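You operate a simulated robot arm through the tools that you are given. There is no shell and no other tool.

You are at the controls of a simulated robot arm. One attempt, no reset.

JOB
Set the tension for the blue spool's wire, lower the arm, shut the door and jog out 100 mm.
Fine: the chart inside the door gives the tick; door shut ahead of the jog; the feeder stays on.

Only the result counts: the job must be done as asked and must still hold three seconds after the hand-in. Knocking over, shifting, dropping, spilling or breaking anything else fails it.

ROBOT AND FRAMES
A 7-joint arm with a three-finger gripper, fixed in place. Base frame: the origin is on the floor under the middle of its stand, x ahead of it, y to its left, z up. Units: m, rad, N and s.
It reaches about 1.342 m from its shoulder. Its first joint turns from -2.897 to 2.897 rad. Payload 2.69 kg.
The tool frame sits at the grasp point between the pads (the TCP): z along the fingers, y along the line on which they close. The tips reach 0.03 m beyond it. The gripper opens to 0.128 m; its body begins 0.117 m behind the TCP.
Orientation is that of the tool frame in the base frame, as [roll, pitch, yaw] about the fixed x, y, z axes, in that order (R = Rz(yaw) Ry(pitch) Rx(roll)). With the fingers straight down and closing along the base's y, the tool's x points along the base's -x, its y along +y and its z along -z.

CONTROLS
- The arm moves only by the tool nudge_tool. Its argument "rows" is a list of rows, each an object of numbers (a shift or turn left out is 0, a gripper value left out holds the last): "fingers": the finger opening in m, from 0 to 0.128; "tx", "ty", "tz": the shift along the tool's x, y, z in m; "rx", "ry", "rz": the turn, a rotation vector about the tool's x, y, z in rad. In form: [{"fingers": .., "tx": .., "ty": .., "tz": .., "rx": .., "ry": .., "rz": ..}, ...]. A call has 1 to 20 rows; each row shifts and turns the commanded pose from where the row before left it, along the tool's axes as they then stand. Each row takes 0.2 s and may step no farther than 0.05 m and 0.15 rad from the row before; otherwise, or with a gripper value out of range, the whole call is refused. A pose out of reach is approached as far as the arm can. The call stops where the force on the tool passes 50 N (or 10 N more than at its start, if that is more) or the arm is blocked; 0.2 s more then pass. Each finger travels about 0.127 m/s and halts on what it meets, pressing with about 42 N; the grip force reading is that of the motor and also rises with nothing between the fingers. The clock runs only during rows and for 0.2 s after the last one: add rows that do not move to give the fingers time. It gives the time, the measured TCP pose, the force on the tool (base axes), the opening and the grip force at its end, in the units of the frame above (readings bear some noise), with the torque about the TCP (base axes, N m) and any sound that the robot's microphone picked up.
- Cameras (640 x 400 px; columns grow to the right, rows downward): "scene" is fixed at [0.4138, -0.6617, 1.6339]; the picture's right is [1.00, 0.02, 0.00], its down [0.01, -0.27, -0.96] and it looks along [-0.02, 0.96, -0.27] (base axes); focal length 364 px, centre (320, 200). "wrist" rides on the gripper at [0.058, 0.054, -0.131] in the tool frame; the picture's right is [-0.68, 0.74, 0.00], its down [-0.62, -0.57, -0.55] and it looks along [-0.40, -0.37, 0.84] (tool axes); focal length 234 px, centre (320, 200). There is no depth. A picture from a camera that has moved, and an enlarged one, comes with that camera's place and axes in the base frame and with its lens. The place of the scene camera against the robot may be out by one fixed shift of up to 0.025 m in any direction.
- capture(camera): a new picture of that camera. No time passes.
- move_column(by): moves the trunk up (or, below 0, down) by that many m; the arm rides with it, the base frame stays. It gives what a move gives, with no picture.
- inspect(camera, box): a new picture of the part [left, top, right, bottom] of that camera's present view, enlarged. No time passes.
- sign_off(): hands the job in; it is judged then, once.

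Nothing tells you positions but the pictures and the camera data. Unless the task says otherwise, let go and move clear before handing in.

The tools are called after ">>>" as name(argument=value, ...) on one line, values as JSON. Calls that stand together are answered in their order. nudge_tool: Moves the arm, as the interface text tells. Its arguments: {"type":"object","properties":{"rows":{"type":"array","items":{"type":"object","properties":{"fingers":{"type":"number"},"tx":{"type":"number"},"ty":{"type":"number"},"tz":{"type":"number"},"rx":{"type":"number"},"ry":{"type":"number"},"rz":{"type":"number"}}}}},"required":["rows"]} The other tools are called the same way: move_column (by) moves the trunk up or down; capture (camera) takes a picture; inspect (camera, box) takes an enlarged picture of a part of a camera's view; sign_off () hands the job in.

At the start:

```text
time_s: 0.0
tool_pos: [0.1642, 0.6116, 1.5383]
ee_rot: [-3.121, -0.005, 3.14]
ft_force: [-1.2, 0.7, -0.6]
moment: [0.0, 0.0, -0.03]
gripper_width: 0.1283
grasp_force: 0.1
trunk travel left (down, up): [-0.25, 0.1]
```

scene: 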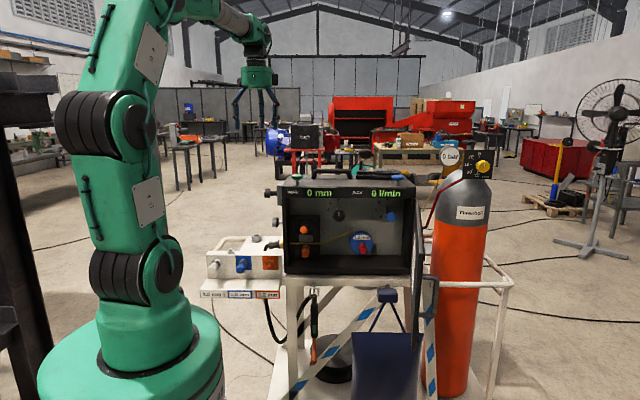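
wrist: 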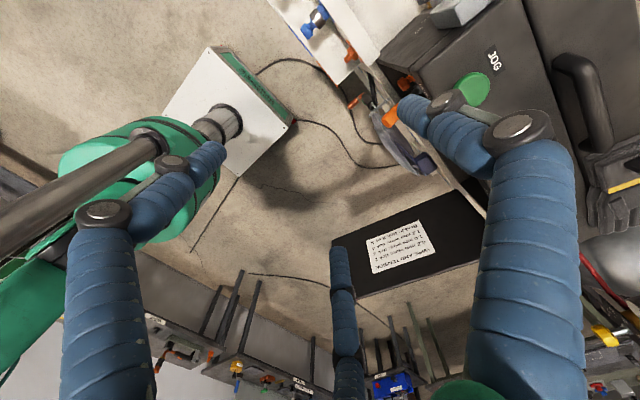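

I see a wire-feeder box on a cart ahead, its door apparently open, with a blue spool inside and displays on top; the chart seems visible from the wrist camera. I'll look closer at the parts before moving.

>>> inspect(camera="scene", box=[260, 160, 450, 290])

>>> inspect(camera="wrist", box=[320, 180, 490, 300])

>>> inspect(camera="wrist", box=[270, 0, 640, 230])

>>> inspect(camera="scene", box=[190, 220, 310, 310])

```text
3.08 times, centred on (355, 225) of scene
camera zoom: at [0.4138, -0.6617, 1.6339], right [1.0, 0.02, 0.0], down [0.01, -0.27, -0.96], along [-0.02, 0.96, -0.27], focal length 1121 px, centre (212, 123)
```

zoom: 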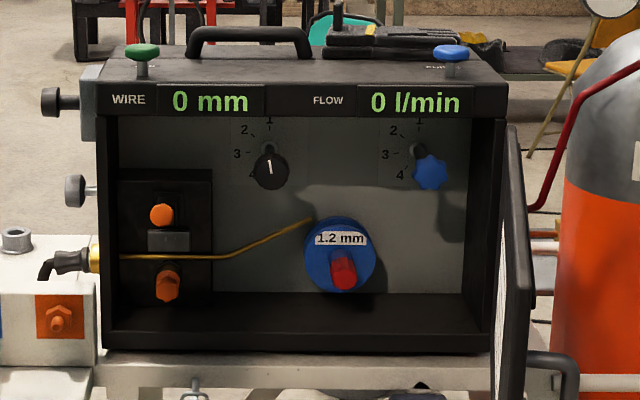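

```text
3.33 times, centred on (405, 240) of wrist
camera zoom: at [0.1071, 0.6677, 1.6682], right [0.68, 0.74, -0.02], down [0.62, -0.56, 0.56], along [0.4, -0.39, -0.83], focal length 781 px, centre (37, 67)
```

zoom: 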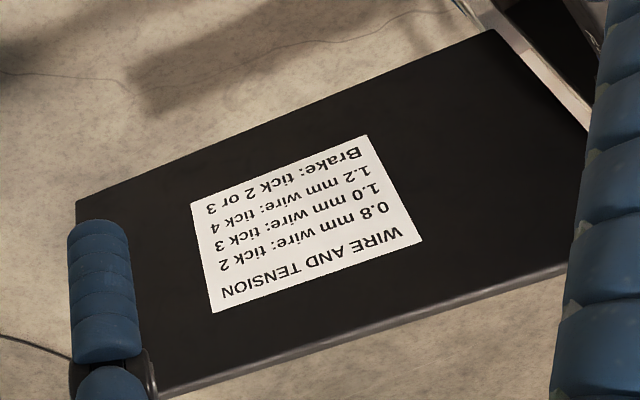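

```text
1.73 times, centred on (455, 115) of wrist
camera zoom: at [0.1071, 0.6677, 1.6682], right [0.68, 0.74, -0.02], down [0.62, -0.56, 0.56], along [0.4, -0.39, -0.83], focal length 405 px, centre (86, 347)
```

zoom: 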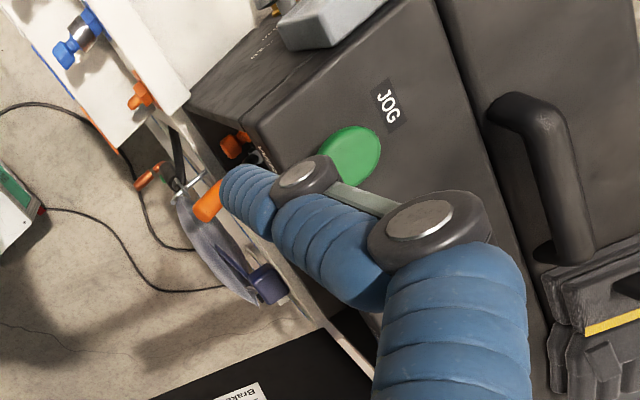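

```text
4.44 times, centred on (250, 265) of scene
camera zoom: at [0.4138, -0.6617, 1.6339], right [1.0, 0.02, 0.0], down [0.01, -0.27, -0.96], along [-0.02, 0.96, -0.27], focal length 1620 px, centre (631, -89)
```

zoom: 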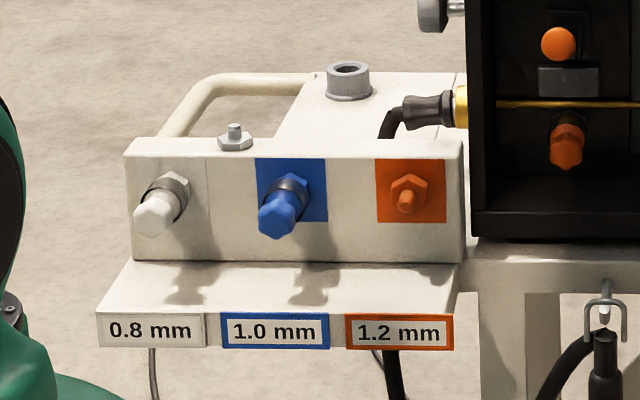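

The feeder box sits at roughly x 0.25–0.7, y 0.75, with its door hinged on the right and open; the blue spool reads 1.2 mm and the chart says 1.2 mm is tick 4. Next I zoom in on the knobs, drive block, and door.

>>> inspect(camera="scene", box=[320, 185, 410, 235])

>>> inspect(camera="scene", box=[270, 180, 340, 260])

>>> inspect(camera="scene", box=[340, 220, 460, 360])

>>> inspect(camera="scene", box=[270, 160, 430, 210])

>>> inspect(camera="scene", box=[430, 120, 520, 230])

>>> inspect(camera="wrist", box=[360, 190, 440, 280])

```text
7.11 times, centred on (365, 210) of scene
camera zoom: at [0.4138, -0.6617, 1.6339], right [1.0, 0.02, 0.0], down [0.01, -0.27, -0.96], along [-0.02, 0.96, -0.27], focal length 2592 px, centre (0, 129)
```

zoom: 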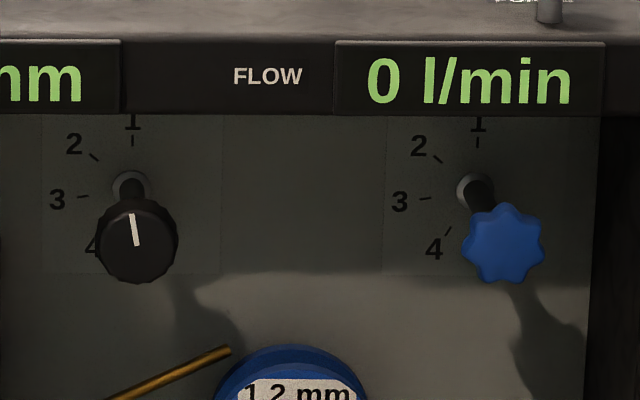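

```text
5.00 times, centred on (305, 220) of scene
camera zoom: at [0.4138, -0.6617, 1.6339], right [1.0, 0.02, 0.0], down [0.01, -0.27, -0.96], along [-0.02, 0.96, -0.27], focal length 1822 px, centre (395, 100)
```

zoom: 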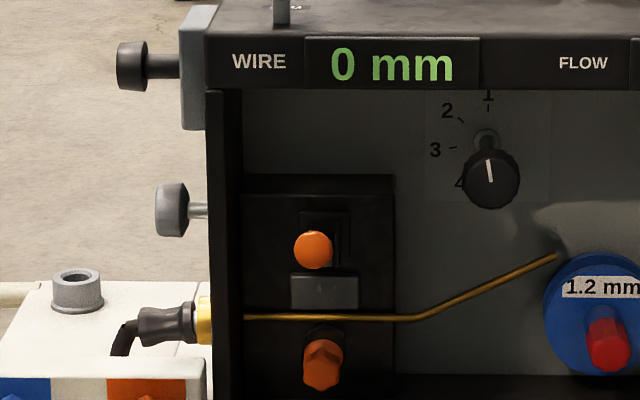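

```text
2.86 times, centred on (400, 290) of scene
camera zoom: at [0.4138, -0.6617, 1.6339], right [1.0, 0.02, 0.0], down [0.01, -0.27, -0.96], along [-0.02, 0.96, -0.27], focal length 1041 px, centre (91, -57)
```

zoom: 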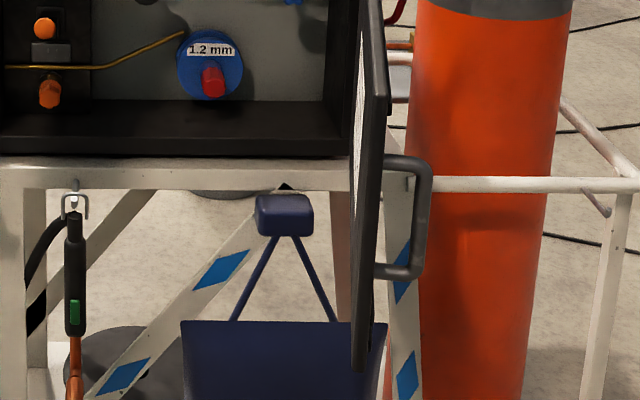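

```text
4.00 times, centred on (350, 185) of scene
camera zoom: at [0.4138, -0.6617, 1.6339], right [1.0, 0.02, 0.0], down [0.01, -0.27, -0.96], along [-0.02, 0.96, -0.27], focal length 1458 px, centre (200, 260)
```

zoom: 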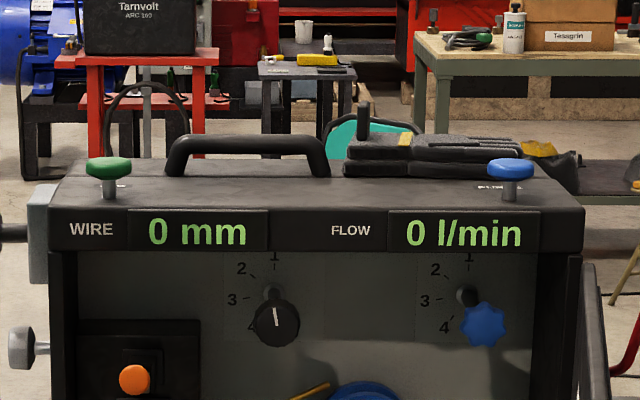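

```text
3.64 times, centred on (475, 175) of scene
camera zoom: at [0.4138, -0.6617, 1.6339], right [1.0, 0.02, 0.0], down [0.01, -0.27, -0.96], along [-0.02, 0.96, -0.27], focal length 1325 px, centre (-244, 291)
```

zoom: 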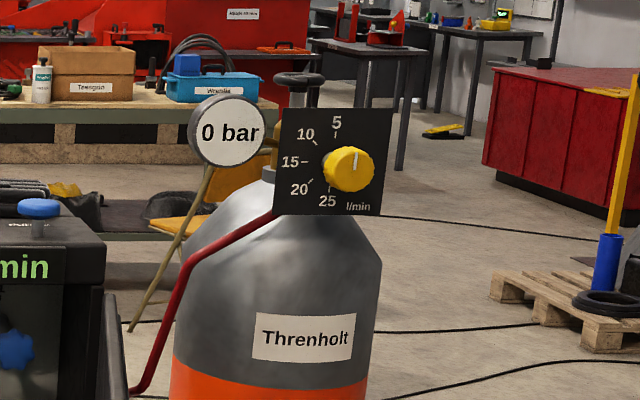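

```text
4.44 times, centred on (400, 235) of wrist
camera zoom: at [0.1071, 0.6677, 1.6682], right [0.68, 0.74, -0.02], down [0.62, -0.56, 0.56], along [0.4, -0.39, -0.83], focal length 1041 px, centre (-36, 44)
```

zoom: 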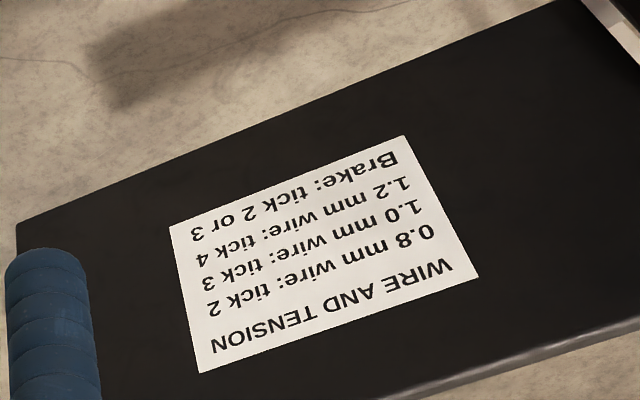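

The chart confirms tick 4 for 1.2 mm wire, and there are two dials (black one pointing at 1, blue star one without a visible label), so I need to see which is tension. I'll tilt the gripper toward the box for a closer wrist view.

>>> nudge_tool(rows=[{"rx": -0.15}, {"rx": -0.15}, {"rx": -0.15}, {"rx": -0.15}, {"rx": -0.15}, {"rx": -0.15}])

>>> capture(camera="wrist")

>>> capture(camera="scene")

```text
time_s: 1.4
tool_pos: [0.1647, 0.6136, 1.5384]
ee_rot: [2.259, -0.003, 3.141]
ft_force: [1.0, 2.2, -1.2]
moment: [-0.07, 0.02, 0.07]
gripper_width: 0.1278
grasp_force: 0.1
trunk travel left (down, up): [-0.25, 0.1]
```

```text
taken
camera wrist: at [0.1076, 0.5469, 1.663], right [0.68, 0.47, 0.57], down [0.61, -0.78, -0.09], along [0.4, 0.41, -0.82], focal length 234 px, centre (320, 200)
```

wrist: 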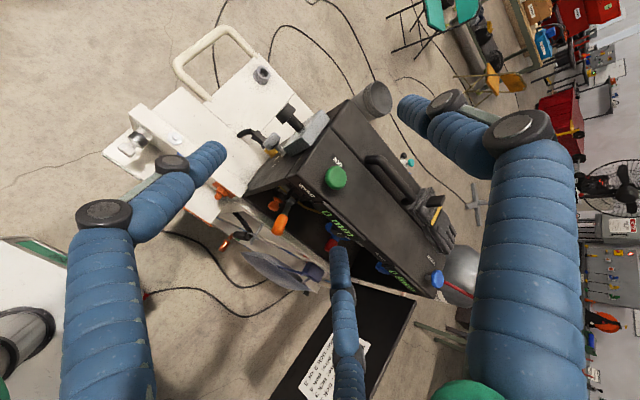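

```text
taken
```

scene: 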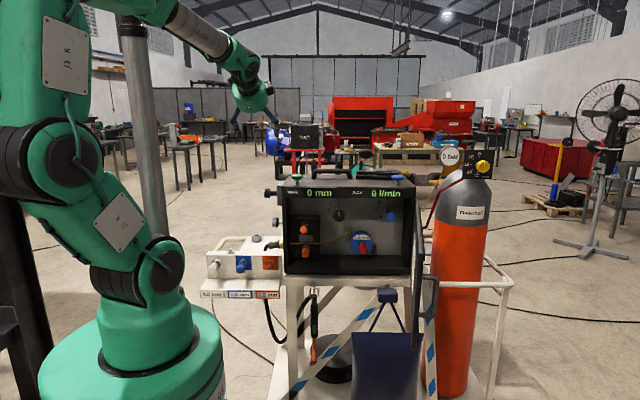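

I now place the box at about x 0.24–0.77, z 0.89–1.28, front face at y≈0.74, with the door swung out from its right edge to about (0.68, 0.25). Next I level the gripper toward +y and drop down to read the dial panel.

>>> nudge_tool(rows=[{"rx": -0.15}, {"rx": -0.15}, {"rx": -0.15}, {"rx": -0.15}, {"rx": -0.088}, {"tz": -0.04}, {"tz": -0.04}, {"tz": -0.04}, {"ty": -0.04}, {"ty": -0.04}, {"ty": -0.04}, {"ty": -0.04}])

>>> capture(camera="wrist")

>>> capture(camera="scene")

```text
time_s: 4.0
tool_pos: [0.1626, 0.4897, 1.3784]
ee_rot: [1.575, -0.003, 3.141]
ft_force: [-0.9, 0.1, 0.1]
moment: [0.02, -0.02, -0.02]
gripper_width: 0.1279
grasp_force: 0.0
trunk travel left (down, up): [-0.25, 0.1]
```

```text
taken
camera wrist: at [0.1043, 0.3593, 1.433], right [0.68, 0.0, 0.73], down [0.61, -0.55, -0.57], along [0.4, 0.83, -0.38], focal length 234 px, centre (320, 200)
```

wrist: 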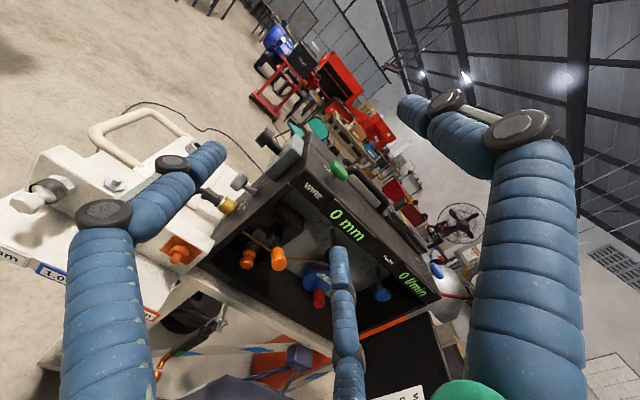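

```text
taken
```

scene: 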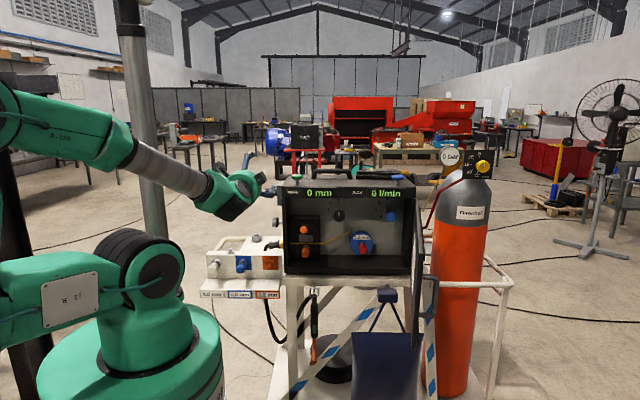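

The pose is reachable and I can see into the box from the upper left. I'll lower the gripper to look straight at the dials and drive block.

>>> nudge_tool(rows=[{"ty": -0.04}, {"ty": -0.04}, {"ty": -0.04}, {"ty": -0.04, "tx": -0.03}, {"tx": -0.03}, {"tx": -0.02}])

>>> capture(camera="wrist")

>>> inspect(camera="wrist", box=[220, 60, 460, 260])

>>> capture(camera="scene")

```text
time_s: 5.4
tool_pos: [0.2418, 0.4889, 1.2188]
ee_rot: [1.576, -0.006, 3.141]
ft_force: [0.7, 0.9, 0.7]
moment: [0.0, -0.02, 0.02]
gripper_width: 0.128
grasp_force: 0.1
trunk travel left (down, up): [-0.25, 0.1]
```

```text
taken
camera wrist: at [0.1846, 0.3596, 1.2729], right [0.68, 0.0, 0.73], down [0.61, -0.55, -0.57], along [0.4, 0.83, -0.38], focal length 234 px, centre (320, 200)
```

wrist: 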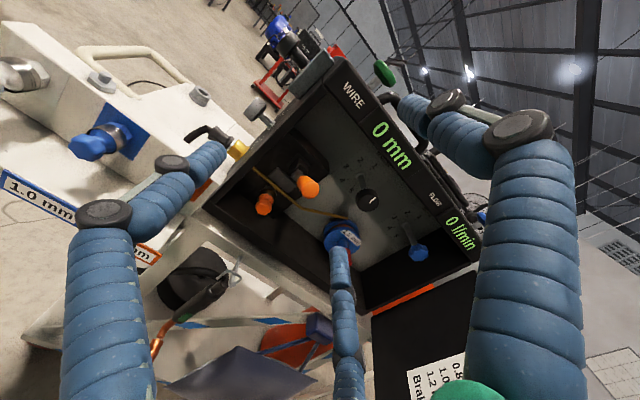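

```text
2.00 times, centred on (340, 160) of wrist
camera zoom: at [0.1846, 0.3596, 1.2729], right [0.68, 0.0, 0.73], down [0.61, -0.55, -0.57], along [0.4, 0.83, -0.38], focal length 468 px, centre (280, 280)
```

zoom: 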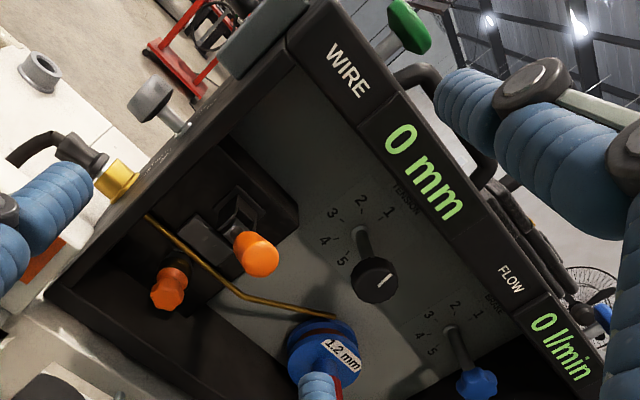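

```text
taken
```

scene: 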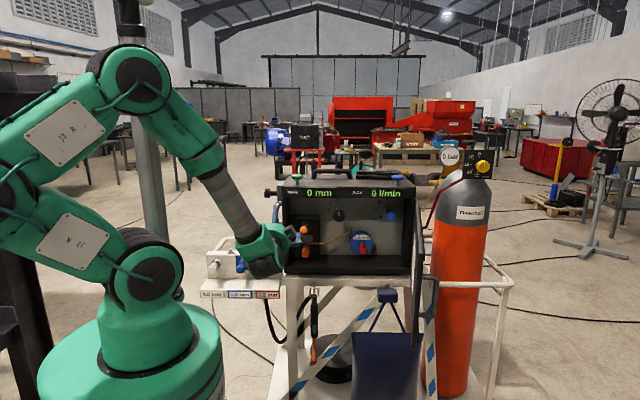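

The black dial has a label above it ("TEN…"), with ticks 1 to 5. I zoom in to read the labels, the drive block and the left-side switches.

>>> inspect(camera="wrist", box=[370, 130, 440, 200])

>>> inspect(camera="wrist", box=[340, 130, 480, 270])

>>> inspect(camera="wrist", box=[220, 120, 340, 220])

>>> inspect(camera="wrist", box=[180, 50, 340, 160])

```text
5.71 times, centred on (405, 165) of wrist
camera zoom: at [0.1846, 0.3596, 1.2729], right [0.68, 0.0, 0.73], down [0.61, -0.55, -0.57], along [0.4, 0.83, -0.38], focal length 1338 px, centre (-166, 400)
```

zoom: 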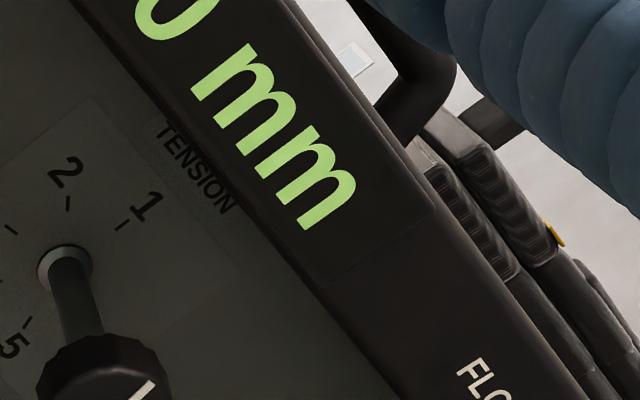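

```text
2.86 times, centred on (410, 200) of wrist
camera zoom: at [0.1846, 0.3596, 1.2729], right [0.68, 0.0, 0.73], down [0.61, -0.55, -0.57], along [0.4, 0.83, -0.38], focal length 669 px, centre (63, 200)
```

zoom: 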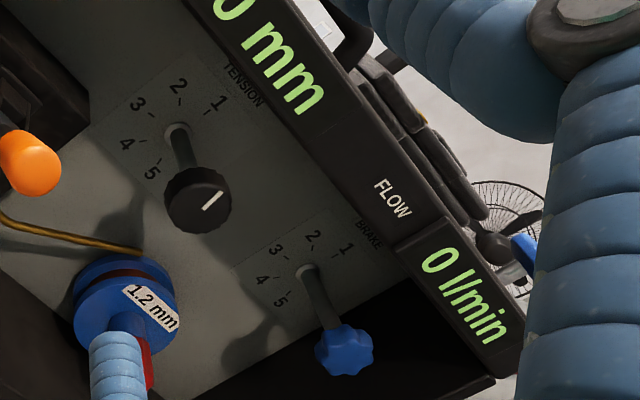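

```text
4.00 times, centred on (280, 170) of wrist
camera zoom: at [0.1846, 0.3596, 1.2729], right [0.68, 0.0, 0.73], down [0.61, -0.55, -0.57], along [0.4, 0.83, -0.38], focal length 937 px, centre (480, 320)
```

zoom: 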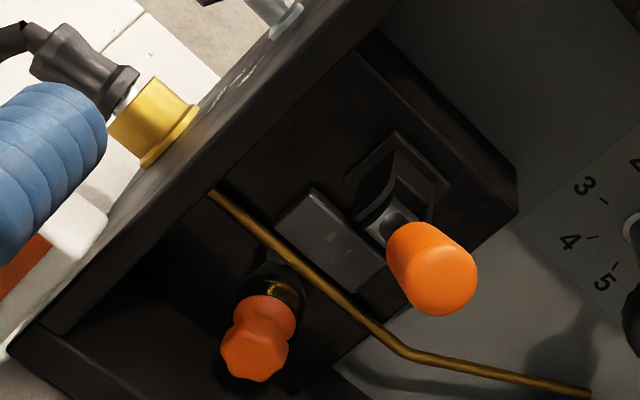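

```text
3.64 times, centred on (260, 105) of wrist
camera zoom: at [0.1846, 0.3596, 1.2729], right [0.68, 0.0, 0.73], down [0.61, -0.55, -0.57], along [0.4, 0.83, -0.38], focal length 852 px, centre (538, 546)
```

zoom: 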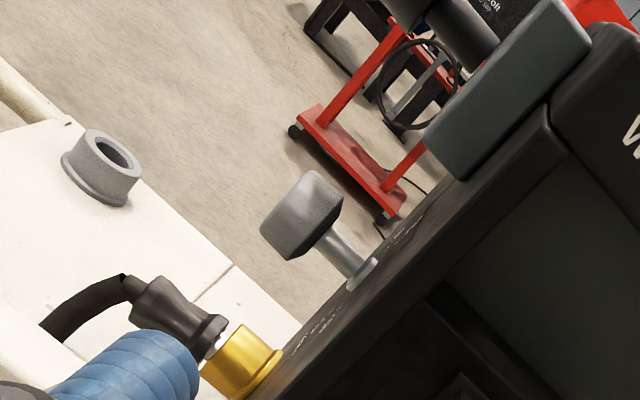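

The black dial is labelled TENSION (currently at tick 1, ticks 1–5), and the blue star dial is BRAKE, which I'll leave alone. The orange-handled pressure arm seems to stick out past the box front at about (0.30, 0.67, 1.14); I'll take a closer look at it from a lower viewpoint.

>>> nudge_tool(rows=[{"ty": -0.03}, {"ty": -0.03, "tz": 0.02}, {"ty": -0.03, "tz": 0.03}, {"tz": 0.02}])

>>> capture(camera="wrist")

>>> inspect(camera="wrist", box=[270, 100, 430, 220])

>>> inspect(camera="wrist", box=[380, 80, 560, 220])

```text
time_s: 6.4
tool_pos: [0.2412, 0.5598, 1.1295]
ee_rot: [1.575, -0.005, 3.139]
ft_force: [0.4, 0.0, 0.4]
moment: [0.02, -0.03, 0.03]
gripper_width: 0.128
grasp_force: 0.1
trunk travel left (down, up): [-0.25, 0.1]
```

```text
taken
camera wrist: at [0.1824, 0.429, 1.1829], right [0.68, 0.0, 0.73], down [0.61, -0.55, -0.57], along [0.4, 0.83, -0.38], focal length 234 px, centre (320, 200)
```

wrist: 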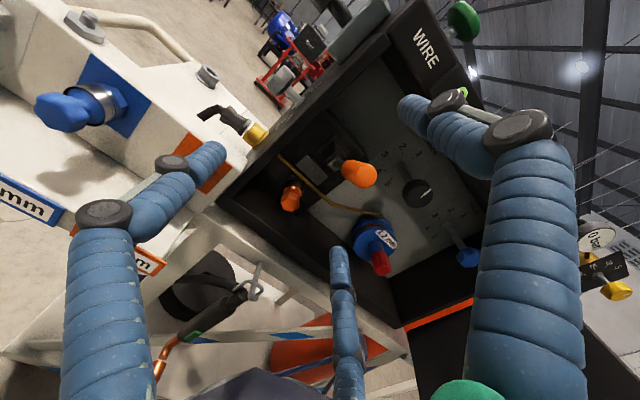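

```text
3.33 times, centred on (350, 160) of wrist
camera zoom: at [0.1824, 0.429, 1.1829], right [0.68, 0.0, 0.73], down [0.61, -0.55, -0.57], along [0.4, 0.83, -0.38], focal length 781 px, centre (220, 333)
```

zoom: 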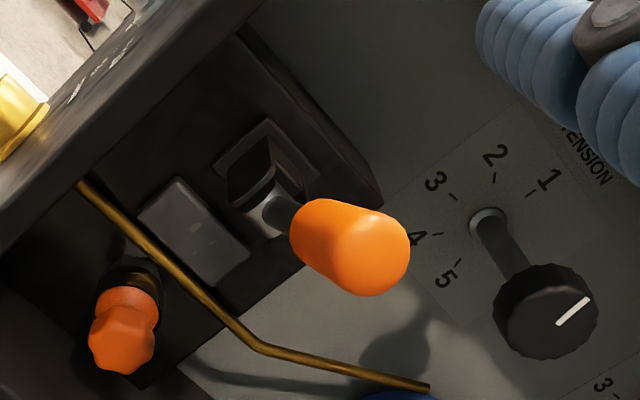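

```text
2.86 times, centred on (470, 150) of wrist
camera zoom: at [0.1824, 0.429, 1.1829], right [0.68, 0.0, 0.73], down [0.61, -0.55, -0.57], along [0.4, 0.83, -0.38], focal length 669 px, centre (-109, 343)
```

zoom: 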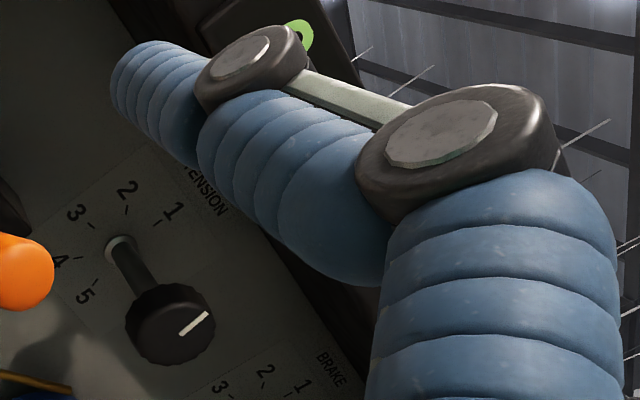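

The dial ticks are spaced about 50° apart (1 at top, 4 about 150° counter-clockwise), and the TENSION knob cap is near (0.444, 0.77, 1.166). The pressure-arm handle sticks out and up at about (0.31, 0.68, 1.135). I'll line up in front of the tension knob and check alignment.

>>> nudge_tool(rows=[{"tx": -0.05, "ty": 0.01}, {"tx": -0.05, "ty": 0.01}, {"tx": -0.05, "ty": 0.01}, {"tx": -0.05, "ty": 0.006}, {"fingers": 0.09}, {}])

>>> capture(camera="wrist")

>>> capture(camera="scene")

>>> inspect(camera="wrist", box=[240, 60, 400, 180])

>>> inspect(camera="scene", box=[270, 180, 420, 290])

```text
refused: row 1 steps farther than a row can; nothing moved
```

```text
taken
camera wrist: at [0.1824, 0.429, 1.1829], right [0.68, 0.0, 0.73], down [0.61, -0.55, -0.57], along [0.4, 0.83, -0.38], focal length 234 px, centre (320, 200)
```

wrist: 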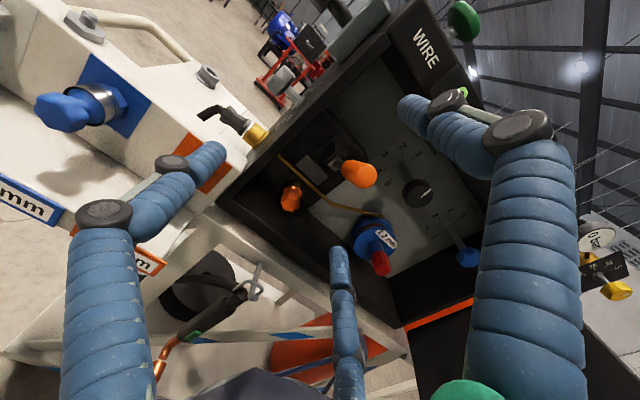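

```text
taken
```

scene: 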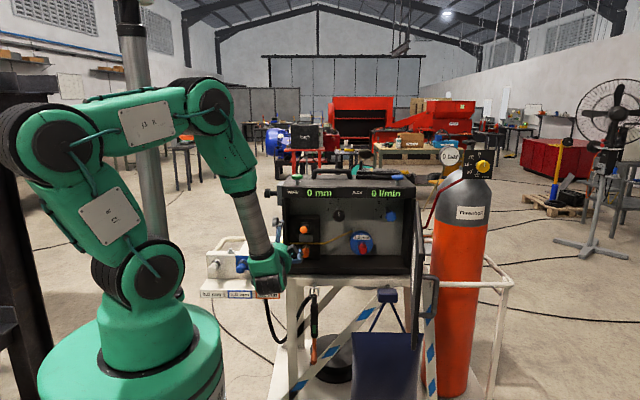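

```text
3.33 times, centred on (320, 120) of wrist
camera zoom: at [0.1824, 0.429, 1.1829], right [0.68, 0.0, 0.73], down [0.61, -0.55, -0.57], along [0.4, 0.83, -0.38], focal length 781 px, centre (320, 467)
```

zoom: 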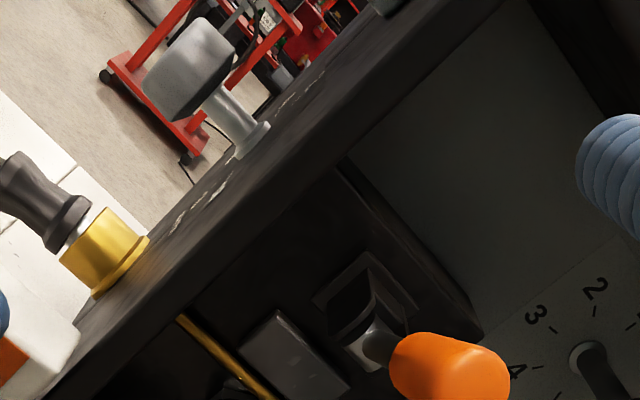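

```text
3.64 times, centred on (345, 235) of scene
camera zoom: at [0.4138, -0.6617, 1.6339], right [1.0, 0.02, 0.0], down [0.01, -0.27, -0.96], along [-0.02, 0.96, -0.27], focal length 1325 px, centre (229, 73)
```

zoom: 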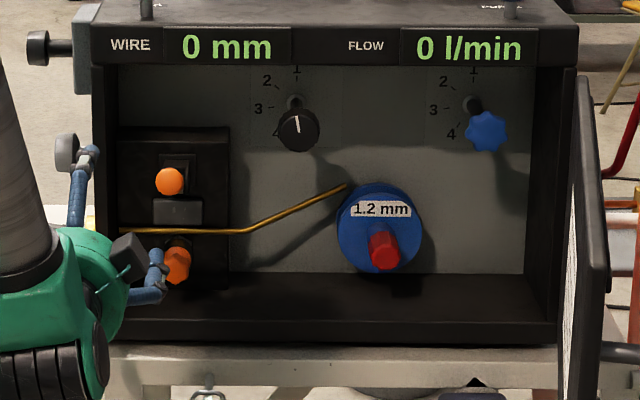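

The step was slightly too long, so I repeat the sideways move with smaller rows, still staying in front of the arm handle.

>>> nudge_tool(rows=[{"tx": -0.04, "ty": 0.008}, {"tx": -0.04, "ty": 0.008}, {"tx": -0.04, "ty": 0.008}, {"tx": -0.04, "ty": 0.008}, {"tx": -0.043, "ty": 0.004}, {"fingers": 0.09}, {}])

>>> capture(camera="wrist")

>>> capture(camera="scene")

>>> inspect(camera="wrist", box=[240, 60, 400, 180])

>>> inspect(camera="scene", box=[270, 180, 420, 290])

```text
time_s: 8.0
tool_pos: [0.4461, 0.5598, 1.1628]
ee_rot: [1.575, -0.005, 3.139]
ft_force: [-0.5, -0.5, 0.0]
moment: [0.01, -0.01, -0.03]
gripper_width: 0.0901
grasp_force: 0.1
trunk travel left (down, up): [-0.25, 0.1]
```

```text
taken
camera wrist: at [0.3887, 0.428, 1.2173], right [0.68, 0.0, 0.73], down [0.61, -0.55, -0.57], along [0.4, 0.83, -0.38], focal length 234 px, centre (320, 200)
```

wrist: 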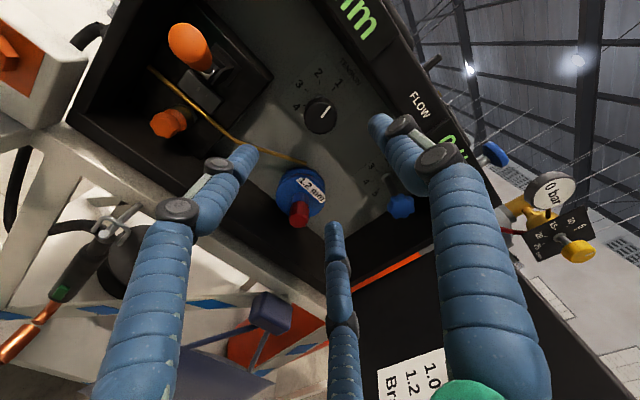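

```text
taken
```

scene: 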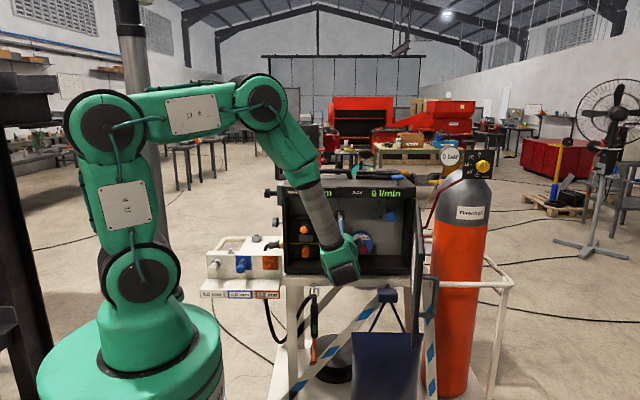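

```text
3.33 times, centred on (320, 120) of wrist
camera zoom: at [0.3887, 0.428, 1.2173], right [0.68, 0.0, 0.73], down [0.61, -0.55, -0.57], along [0.4, 0.83, -0.38], focal length 781 px, centre (320, 467)
```

zoom: 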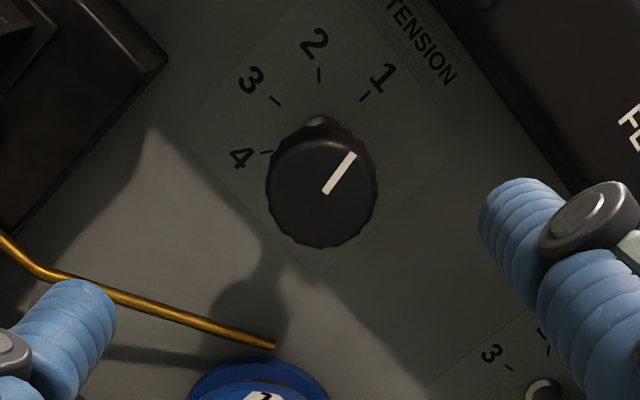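

```text
3.64 times, centred on (345, 235) of scene
camera zoom: at [0.4138, -0.6617, 1.6339], right [1.0, 0.02, 0.0], down [0.01, -0.27, -0.96], along [-0.02, 0.96, -0.27], focal length 1325 px, centre (229, 73)
```

zoom: 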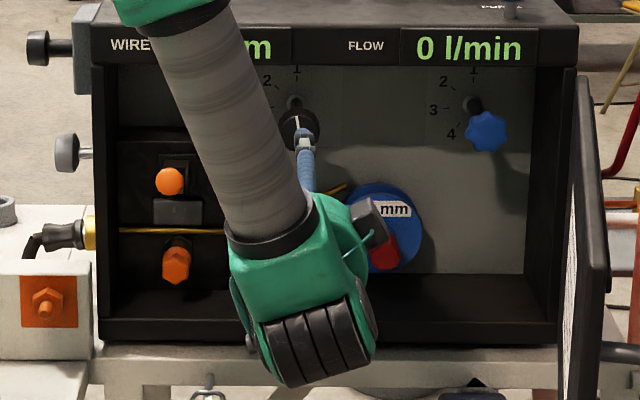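

The knob sits almost exactly on the gripper axis, with its face near y≈0.755 and a diameter of about 45 mm. I'll roll the gripper 60° clockwise so that no finger is at the top frame before reaching in.

>>> nudge_tool(rows=[{"rz": 0.15, "tx": 0.003}, {"rz": 0.15}, {"rz": 0.15}, {"rz": 0.15}, {"rz": 0.15}, {"rz": 0.15}, {"rz": 0.147}])

>>> capture(camera="wrist")

>>> capture(camera="scene")

>>> inspect(camera="wrist", box=[240, 60, 400, 180])

```text
time_s: 9.6
tool_pos: [0.4428, 0.5596, 1.163]
ee_rot: [1.579, -1.054, 3.133]
ft_force: [1.0, -0.1, 0.2]
moment: [-0.03, 0.02, 0.01]
gripper_width: 0.0899
grasp_force: 0.0
trunk travel left (down, up): [-0.25, 0.1]
```

```text
taken
camera wrist: at [0.4609, 0.4286, 1.2411], right [0.97, 0.0, -0.22], down [-0.19, -0.55, -0.81], along [-0.12, 0.83, -0.54], focal length 234 px, centre (320, 200)
```

wrist: 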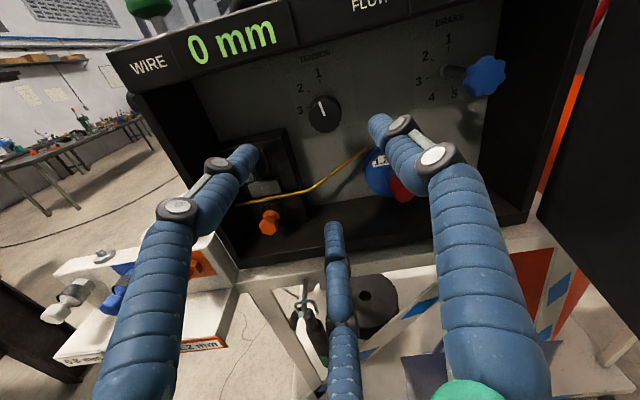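

```text
taken
```

scene: 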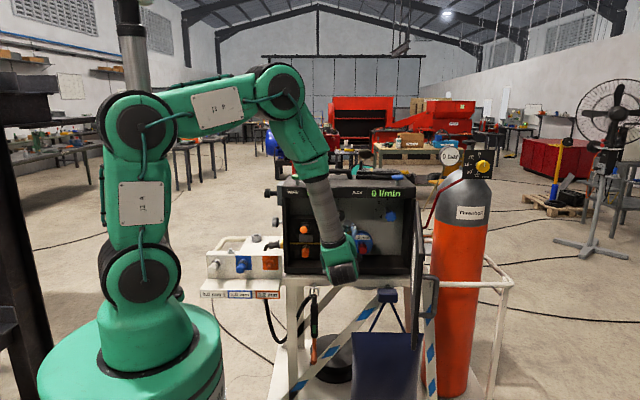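

```text
3.33 times, centred on (320, 120) of wrist
camera zoom: at [0.4609, 0.4286, 1.2411], right [0.97, 0.0, -0.22], down [-0.19, -0.55, -0.81], along [-0.12, 0.83, -0.54], focal length 781 px, centre (320, 467)
```

zoom: 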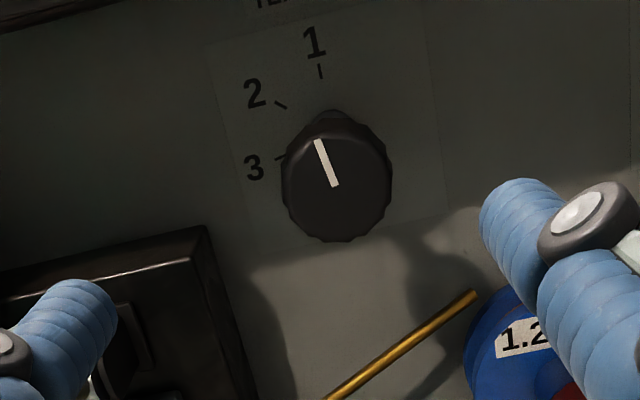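

The knob is about 7 mm to the right of the gripper axis; I'll correct that and advance part of the way, then re-check before closing.

>>> nudge_tool(rows=[{"tx": -0.0054, "ty": 0.0045}, {"tz": 0.04}, {"tz": 0.04}, {"tz": 0.04}])

>>> capture(camera="wrist")

>>> inspect(camera="wrist", box=[240, 60, 400, 180])

>>> inspect(camera="scene", box=[270, 180, 420, 290])

```text
time_s: 10.6
tool_pos: [0.4506, 0.6801, 1.1617]
ee_rot: [1.581, -1.051, 3.13]
ft_force: [-0.3, -0.5, -0.4]
moment: [-0.02, -0.02, 0.01]
gripper_width: 0.0898
grasp_force: 0.0
trunk travel left (down, up): [-0.25, 0.1]
```

```text
taken
camera wrist: at [0.4673, 0.5489, 1.2383], right [0.98, 0.0, -0.22], down [-0.19, -0.55, -0.81], along [-0.12, 0.83, -0.54], focal length 234 px, centre (320, 200)
```

wrist: 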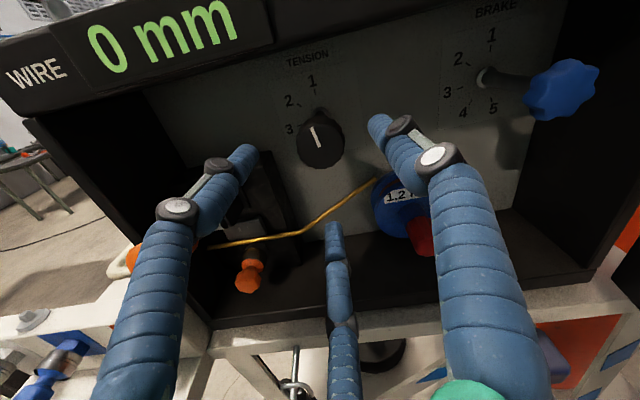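

```text
3.33 times, centred on (320, 120) of wrist
camera zoom: at [0.4673, 0.5489, 1.2383], right [0.98, 0.0, -0.22], down [-0.19, -0.55, -0.81], along [-0.12, 0.83, -0.54], focal length 781 px, centre (320, 467)
```

zoom: 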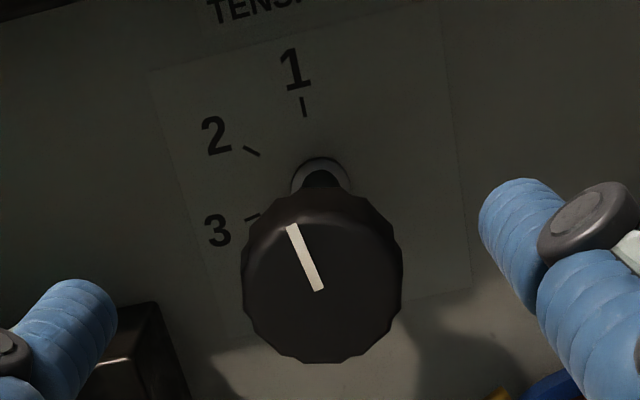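

```text
3.64 times, centred on (345, 235) of scene
camera zoom: at [0.4138, -0.6617, 1.6339], right [1.0, 0.02, 0.0], down [0.01, -0.27, -0.96], along [-0.02, 0.96, -0.27], focal length 1325 px, centre (229, 73)
```

zoom: 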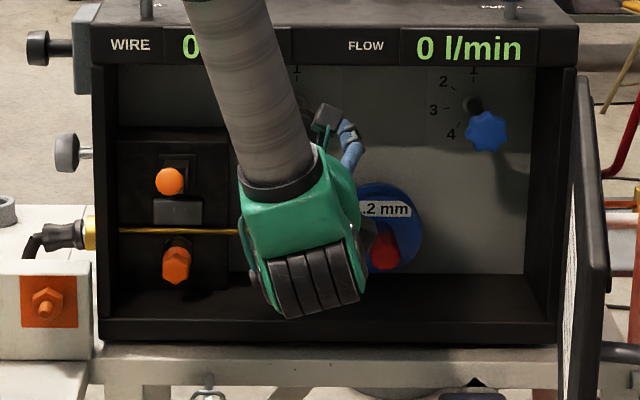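

Alignment is good: the knob face is centred and about 86 mm ahead. I'll advance the remaining distance and close on the cap.

>>> nudge_tool(rows=[{"tz": 0.04}, {"tz": 0.04}, {"tz": 0.015}, {"fingers": 0.06}, {"fingers": 0.03}, {"fingers": 0.03}, {"fingers": 0.03}])

>>> capture(camera="wrist")

>>> inspect(camera="scene", box=[270, 180, 420, 290])

```text
time_s: 12.2
tool_pos: [0.4497, 0.7746, 1.1606]
ee_rot: [1.577, -1.049, 3.134]
ft_force: [4.4, 4.3, 4.4]
moment: [0.06, 0.01, -0.05]
gripper_width: 0.0451
grasp_force: 45.5
trunk travel left (down, up): [-0.25, 0.1]
```

```text
taken
camera wrist: at [0.4672, 0.6435, 1.2379], right [0.98, 0.0, -0.22], down [-0.19, -0.55, -0.81], along [-0.12, 0.83, -0.54], focal length 234 px, centre (320, 200)
```

wrist: 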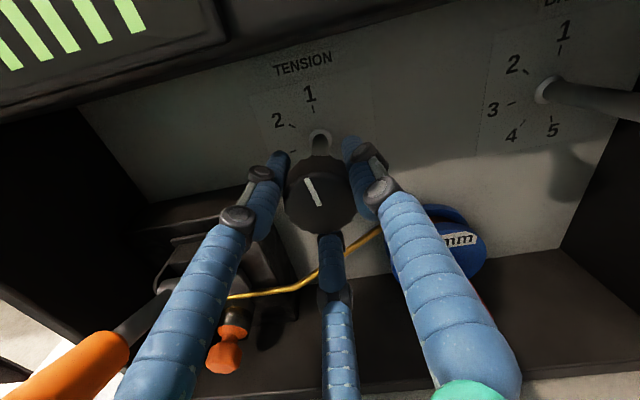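

```text
3.64 times, centred on (345, 235) of scene
camera zoom: at [0.4138, -0.6617, 1.6339], right [1.0, 0.02, 0.0], down [0.01, -0.27, -0.96], along [-0.02, 0.96, -0.27], focal length 1325 px, centre (229, 73)
```

zoom: 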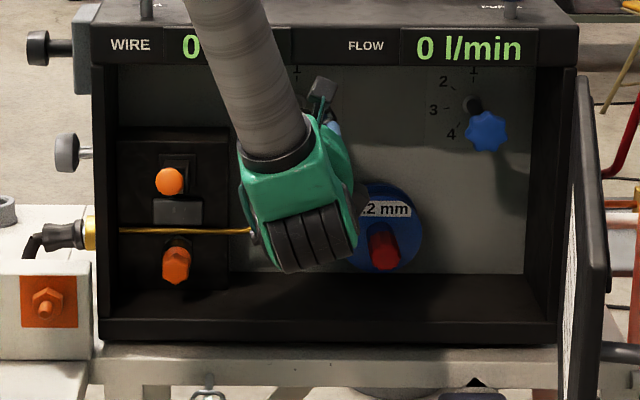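

The cap is gripped at 45 mm. I'll now turn counter-clockwise about 60° and check that the knob follows.

>>> nudge_tool(rows=[{"rz": -0.15}, {"rz": -0.15}, {"rz": -0.15}, {"rz": -0.15}, {"rz": -0.15}, {"rz": -0.15}, {"rz": -0.15}])

>>> capture(camera="wrist")

```text
time_s: 13.8
tool_pos: [0.4491, 0.7742, 1.1606]
ee_rot: [1.577, 0.001, 3.14]
ft_force: [0.3, 6.7, 5.5]
moment: [0.26, 0.05, -0.4]
gripper_width: 0.0449
grasp_force: 45.1
trunk travel left (down, up): [-0.25, 0.1]
```

```text
taken
camera wrist: at [0.3915, 0.6435, 1.2138], right [0.68, 0.0, 0.74], down [0.62, -0.55, -0.56], along [0.41, 0.83, -0.37], focal length 234 px, centre (320, 200)
```

wrist: 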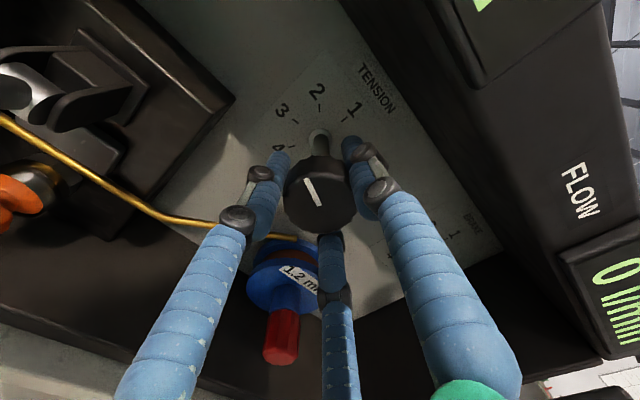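

The knob follows exactly (now about 60°). I continue another 60° counter-clockwise, watching the force.

>>> nudge_tool(rows=[{"rz": -0.15}, {"rz": -0.15}, {"rz": -0.15}, {"rz": -0.15}, {"rz": -0.15}, {"rz": -0.15}, {"rz": -0.15}])

>>> capture(camera="wrist")

>>> capture(camera="scene")

```text
time_s: 15.4
tool_pos: [0.4511, 0.7738, 1.1593]
ee_rot: [1.582, 1.05, -3.135]
ft_force: [7.8, 4.6, 6.3]
moment: [-0.32, 0.03, -0.72]
gripper_width: 0.0453
grasp_force: 44.9
trunk travel left (down, up): [-0.25, 0.1]
```

```text
taken
camera wrist: at [0.3747, 0.6432, 1.1362], right [-0.3, 0.01, 0.95], down [0.8, -0.55, 0.26], along [0.52, 0.84, 0.16], focal length 234 px, centre (320, 200)
```

wrist: 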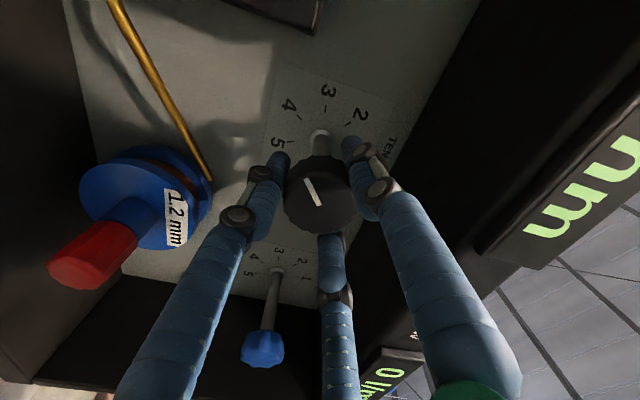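

```text
taken
```

scene: 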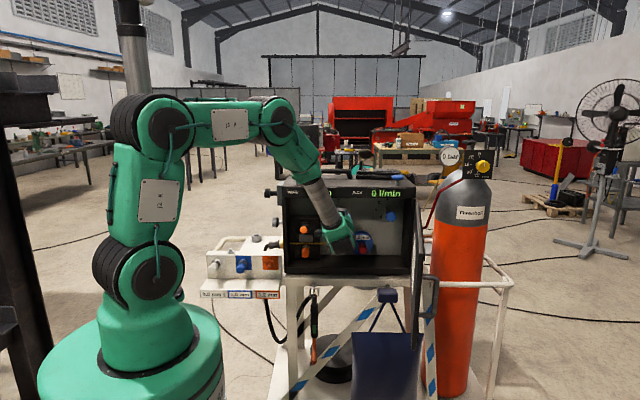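

About 120° turned; the index started roughly 10° past tick 1, so I'll zoom in to measure the present index angle against tick 4.

>>> inspect(camera="wrist", box=[260, 70, 400, 240])

```text
2.35 times, centred on (330, 155) of wrist
camera zoom: at [0.3747, 0.6432, 1.1362], right [-0.3, 0.01, 0.95], down [0.8, -0.55, 0.26], along [0.52, 0.84, 0.16], focal length 551 px, centre (296, 306)
```

zoom: 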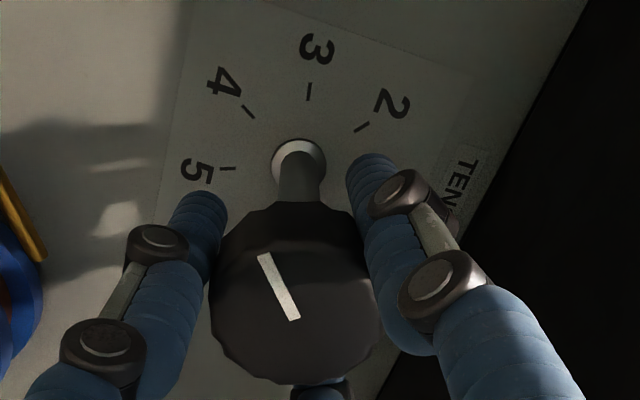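

The index is at about 130° and tick 4 at about 150°, so about 20° remain. I turn 0.35 rad more.

>>> nudge_tool(rows=[{"rz": -0.12}, {"rz": -0.12}, {"rz": -0.11}, {}])

>>> inspect(camera="wrist", box=[260, 70, 400, 240])

```text
time_s: 16.4
tool_pos: [0.4502, 0.7742, 1.16]
ee_rot: [1.6, 1.399, -3.116]
ft_force: [13.9, 2.8, 1.7]
moment: [0.12, 0.02, -0.25]
gripper_width: 0.0449
grasp_force: 45.0
trunk travel left (down, up): [-0.25, 0.1]
```

```text
2.35 times, centred on (330, 155) of wrist
camera zoom: at [0.3876, 0.643, 1.112], right [-0.61, 0.01, 0.79], down [0.66, -0.55, 0.51], along [0.44, 0.84, 0.33], focal length 551 px, centre (296, 306)
```

zoom: 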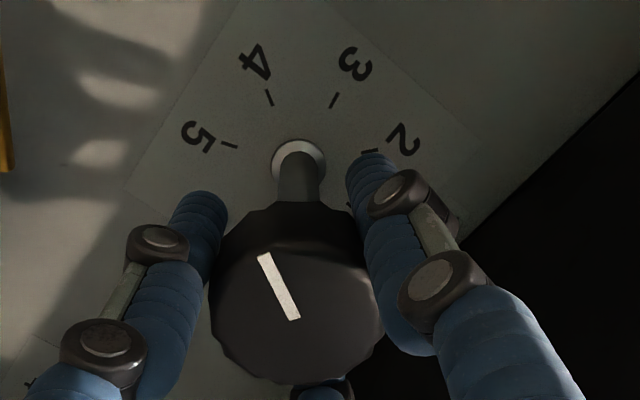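

The index is now parallel to the tick-4 mark (about 149–150°). I release the cap and check the knob before backing straight out.

>>> nudge_tool(rows=[{"fingers": 0.06}, {"fingers": 0.085}, {}])

>>> inspect(camera="wrist", box=[260, 70, 400, 240])

```text
time_s: 17.2
tool_pos: [0.451, 0.7734, 1.1601]
ee_rot: [1.599, 1.398, -3.116]
ft_force: [0.1, -0.1, 0.4]
moment: [0.03, 0.0, 0.0]
gripper_width: 0.0853
grasp_force: 0.1
trunk travel left (down, up): [-0.25, 0.1]
```

```text
2.35 times, centred on (330, 155) of wrist
camera zoom: at [0.3866, 0.6431, 1.1123], right [-0.61, 0.0, 0.79], down [0.66, -0.55, 0.51], along [0.44, 0.84, 0.33], focal length 551 px, centre (296, 306)
```

zoom: 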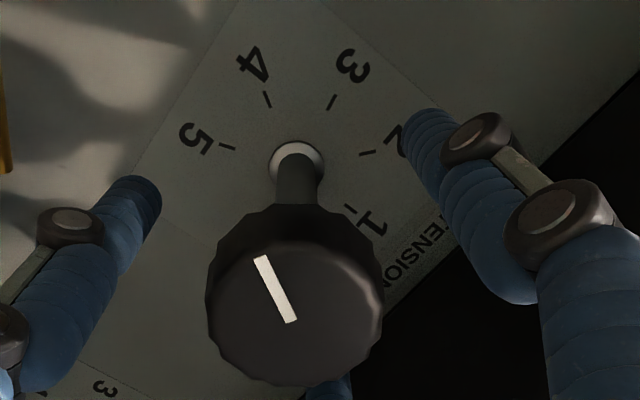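

The knob stayed on tick 4. I back straight out and roll the gripper upright again.

>>> nudge_tool(rows=[{"tz": -0.04}, {"tz": -0.04}, {"tz": -0.04}, {"tz": -0.04}, {"tz": -0.04}, {"rz": 0.15}, {"rz": 0.15}, {"rz": 0.15}, {"rz": 0.15}, {"rz": 0.15}, {"rz": 0.15}, {"rz": 0.15}, {"rz": 0.15}, {"rz": 0.15}, {"rz": 0.05}])

>>> capture(camera="wrist")

>>> inspect(camera="wrist", box=[240, 60, 400, 180])

>>> inspect(camera="wrist", box=[120, 0, 280, 160])

```text
time_s: 20.4
tool_pos: [0.4491, 0.5728, 1.1602]
ee_rot: [1.576, -0.005, 3.14]
ft_force: [0.5, 0.2, -0.3]
moment: [0.0, -0.01, 0.0]
gripper_width: 0.0851
grasp_force: 0.0
trunk travel left (down, up): [-0.25, 0.1]
```

```text
taken
camera wrist: at [0.3909, 0.4434, 1.2147], right [0.68, 0.0, 0.73], down [0.61, -0.55, -0.56], along [0.4, 0.83, -0.38], focal length 234 px, centre (320, 200)
```

wrist: 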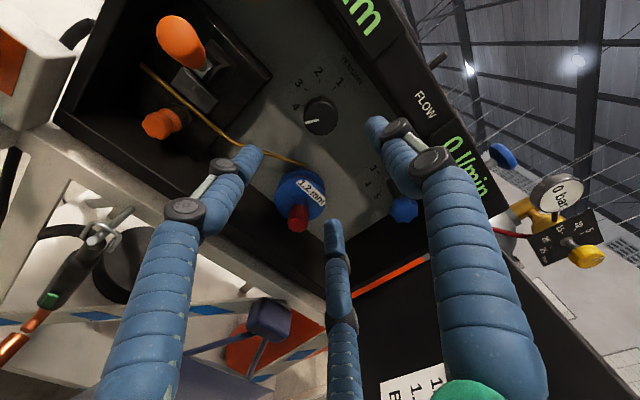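

```text
3.33 times, centred on (320, 120) of wrist
camera zoom: at [0.3909, 0.4434, 1.2147], right [0.68, 0.0, 0.73], down [0.61, -0.55, -0.56], along [0.4, 0.83, -0.38], focal length 781 px, centre (320, 467)
```

zoom: 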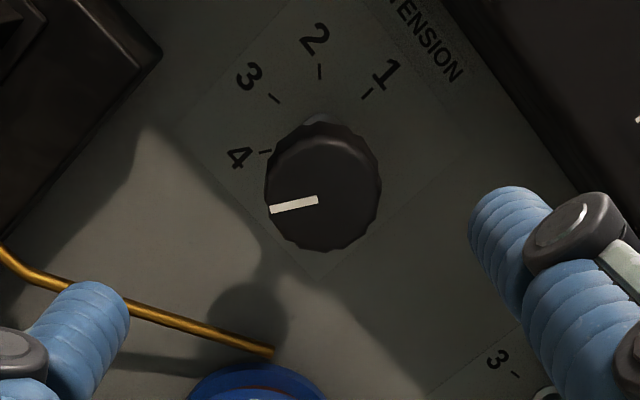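

```text
2.50 times, centred on (200, 80) of wrist
camera zoom: at [0.3909, 0.4434, 1.2147], right [0.68, 0.0, 0.73], down [0.61, -0.55, -0.56], along [0.4, 0.83, -0.38], focal length 585 px, centre (620, 500)
```

zoom: 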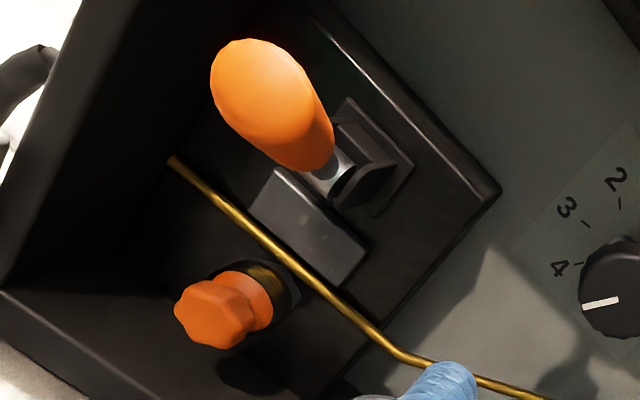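

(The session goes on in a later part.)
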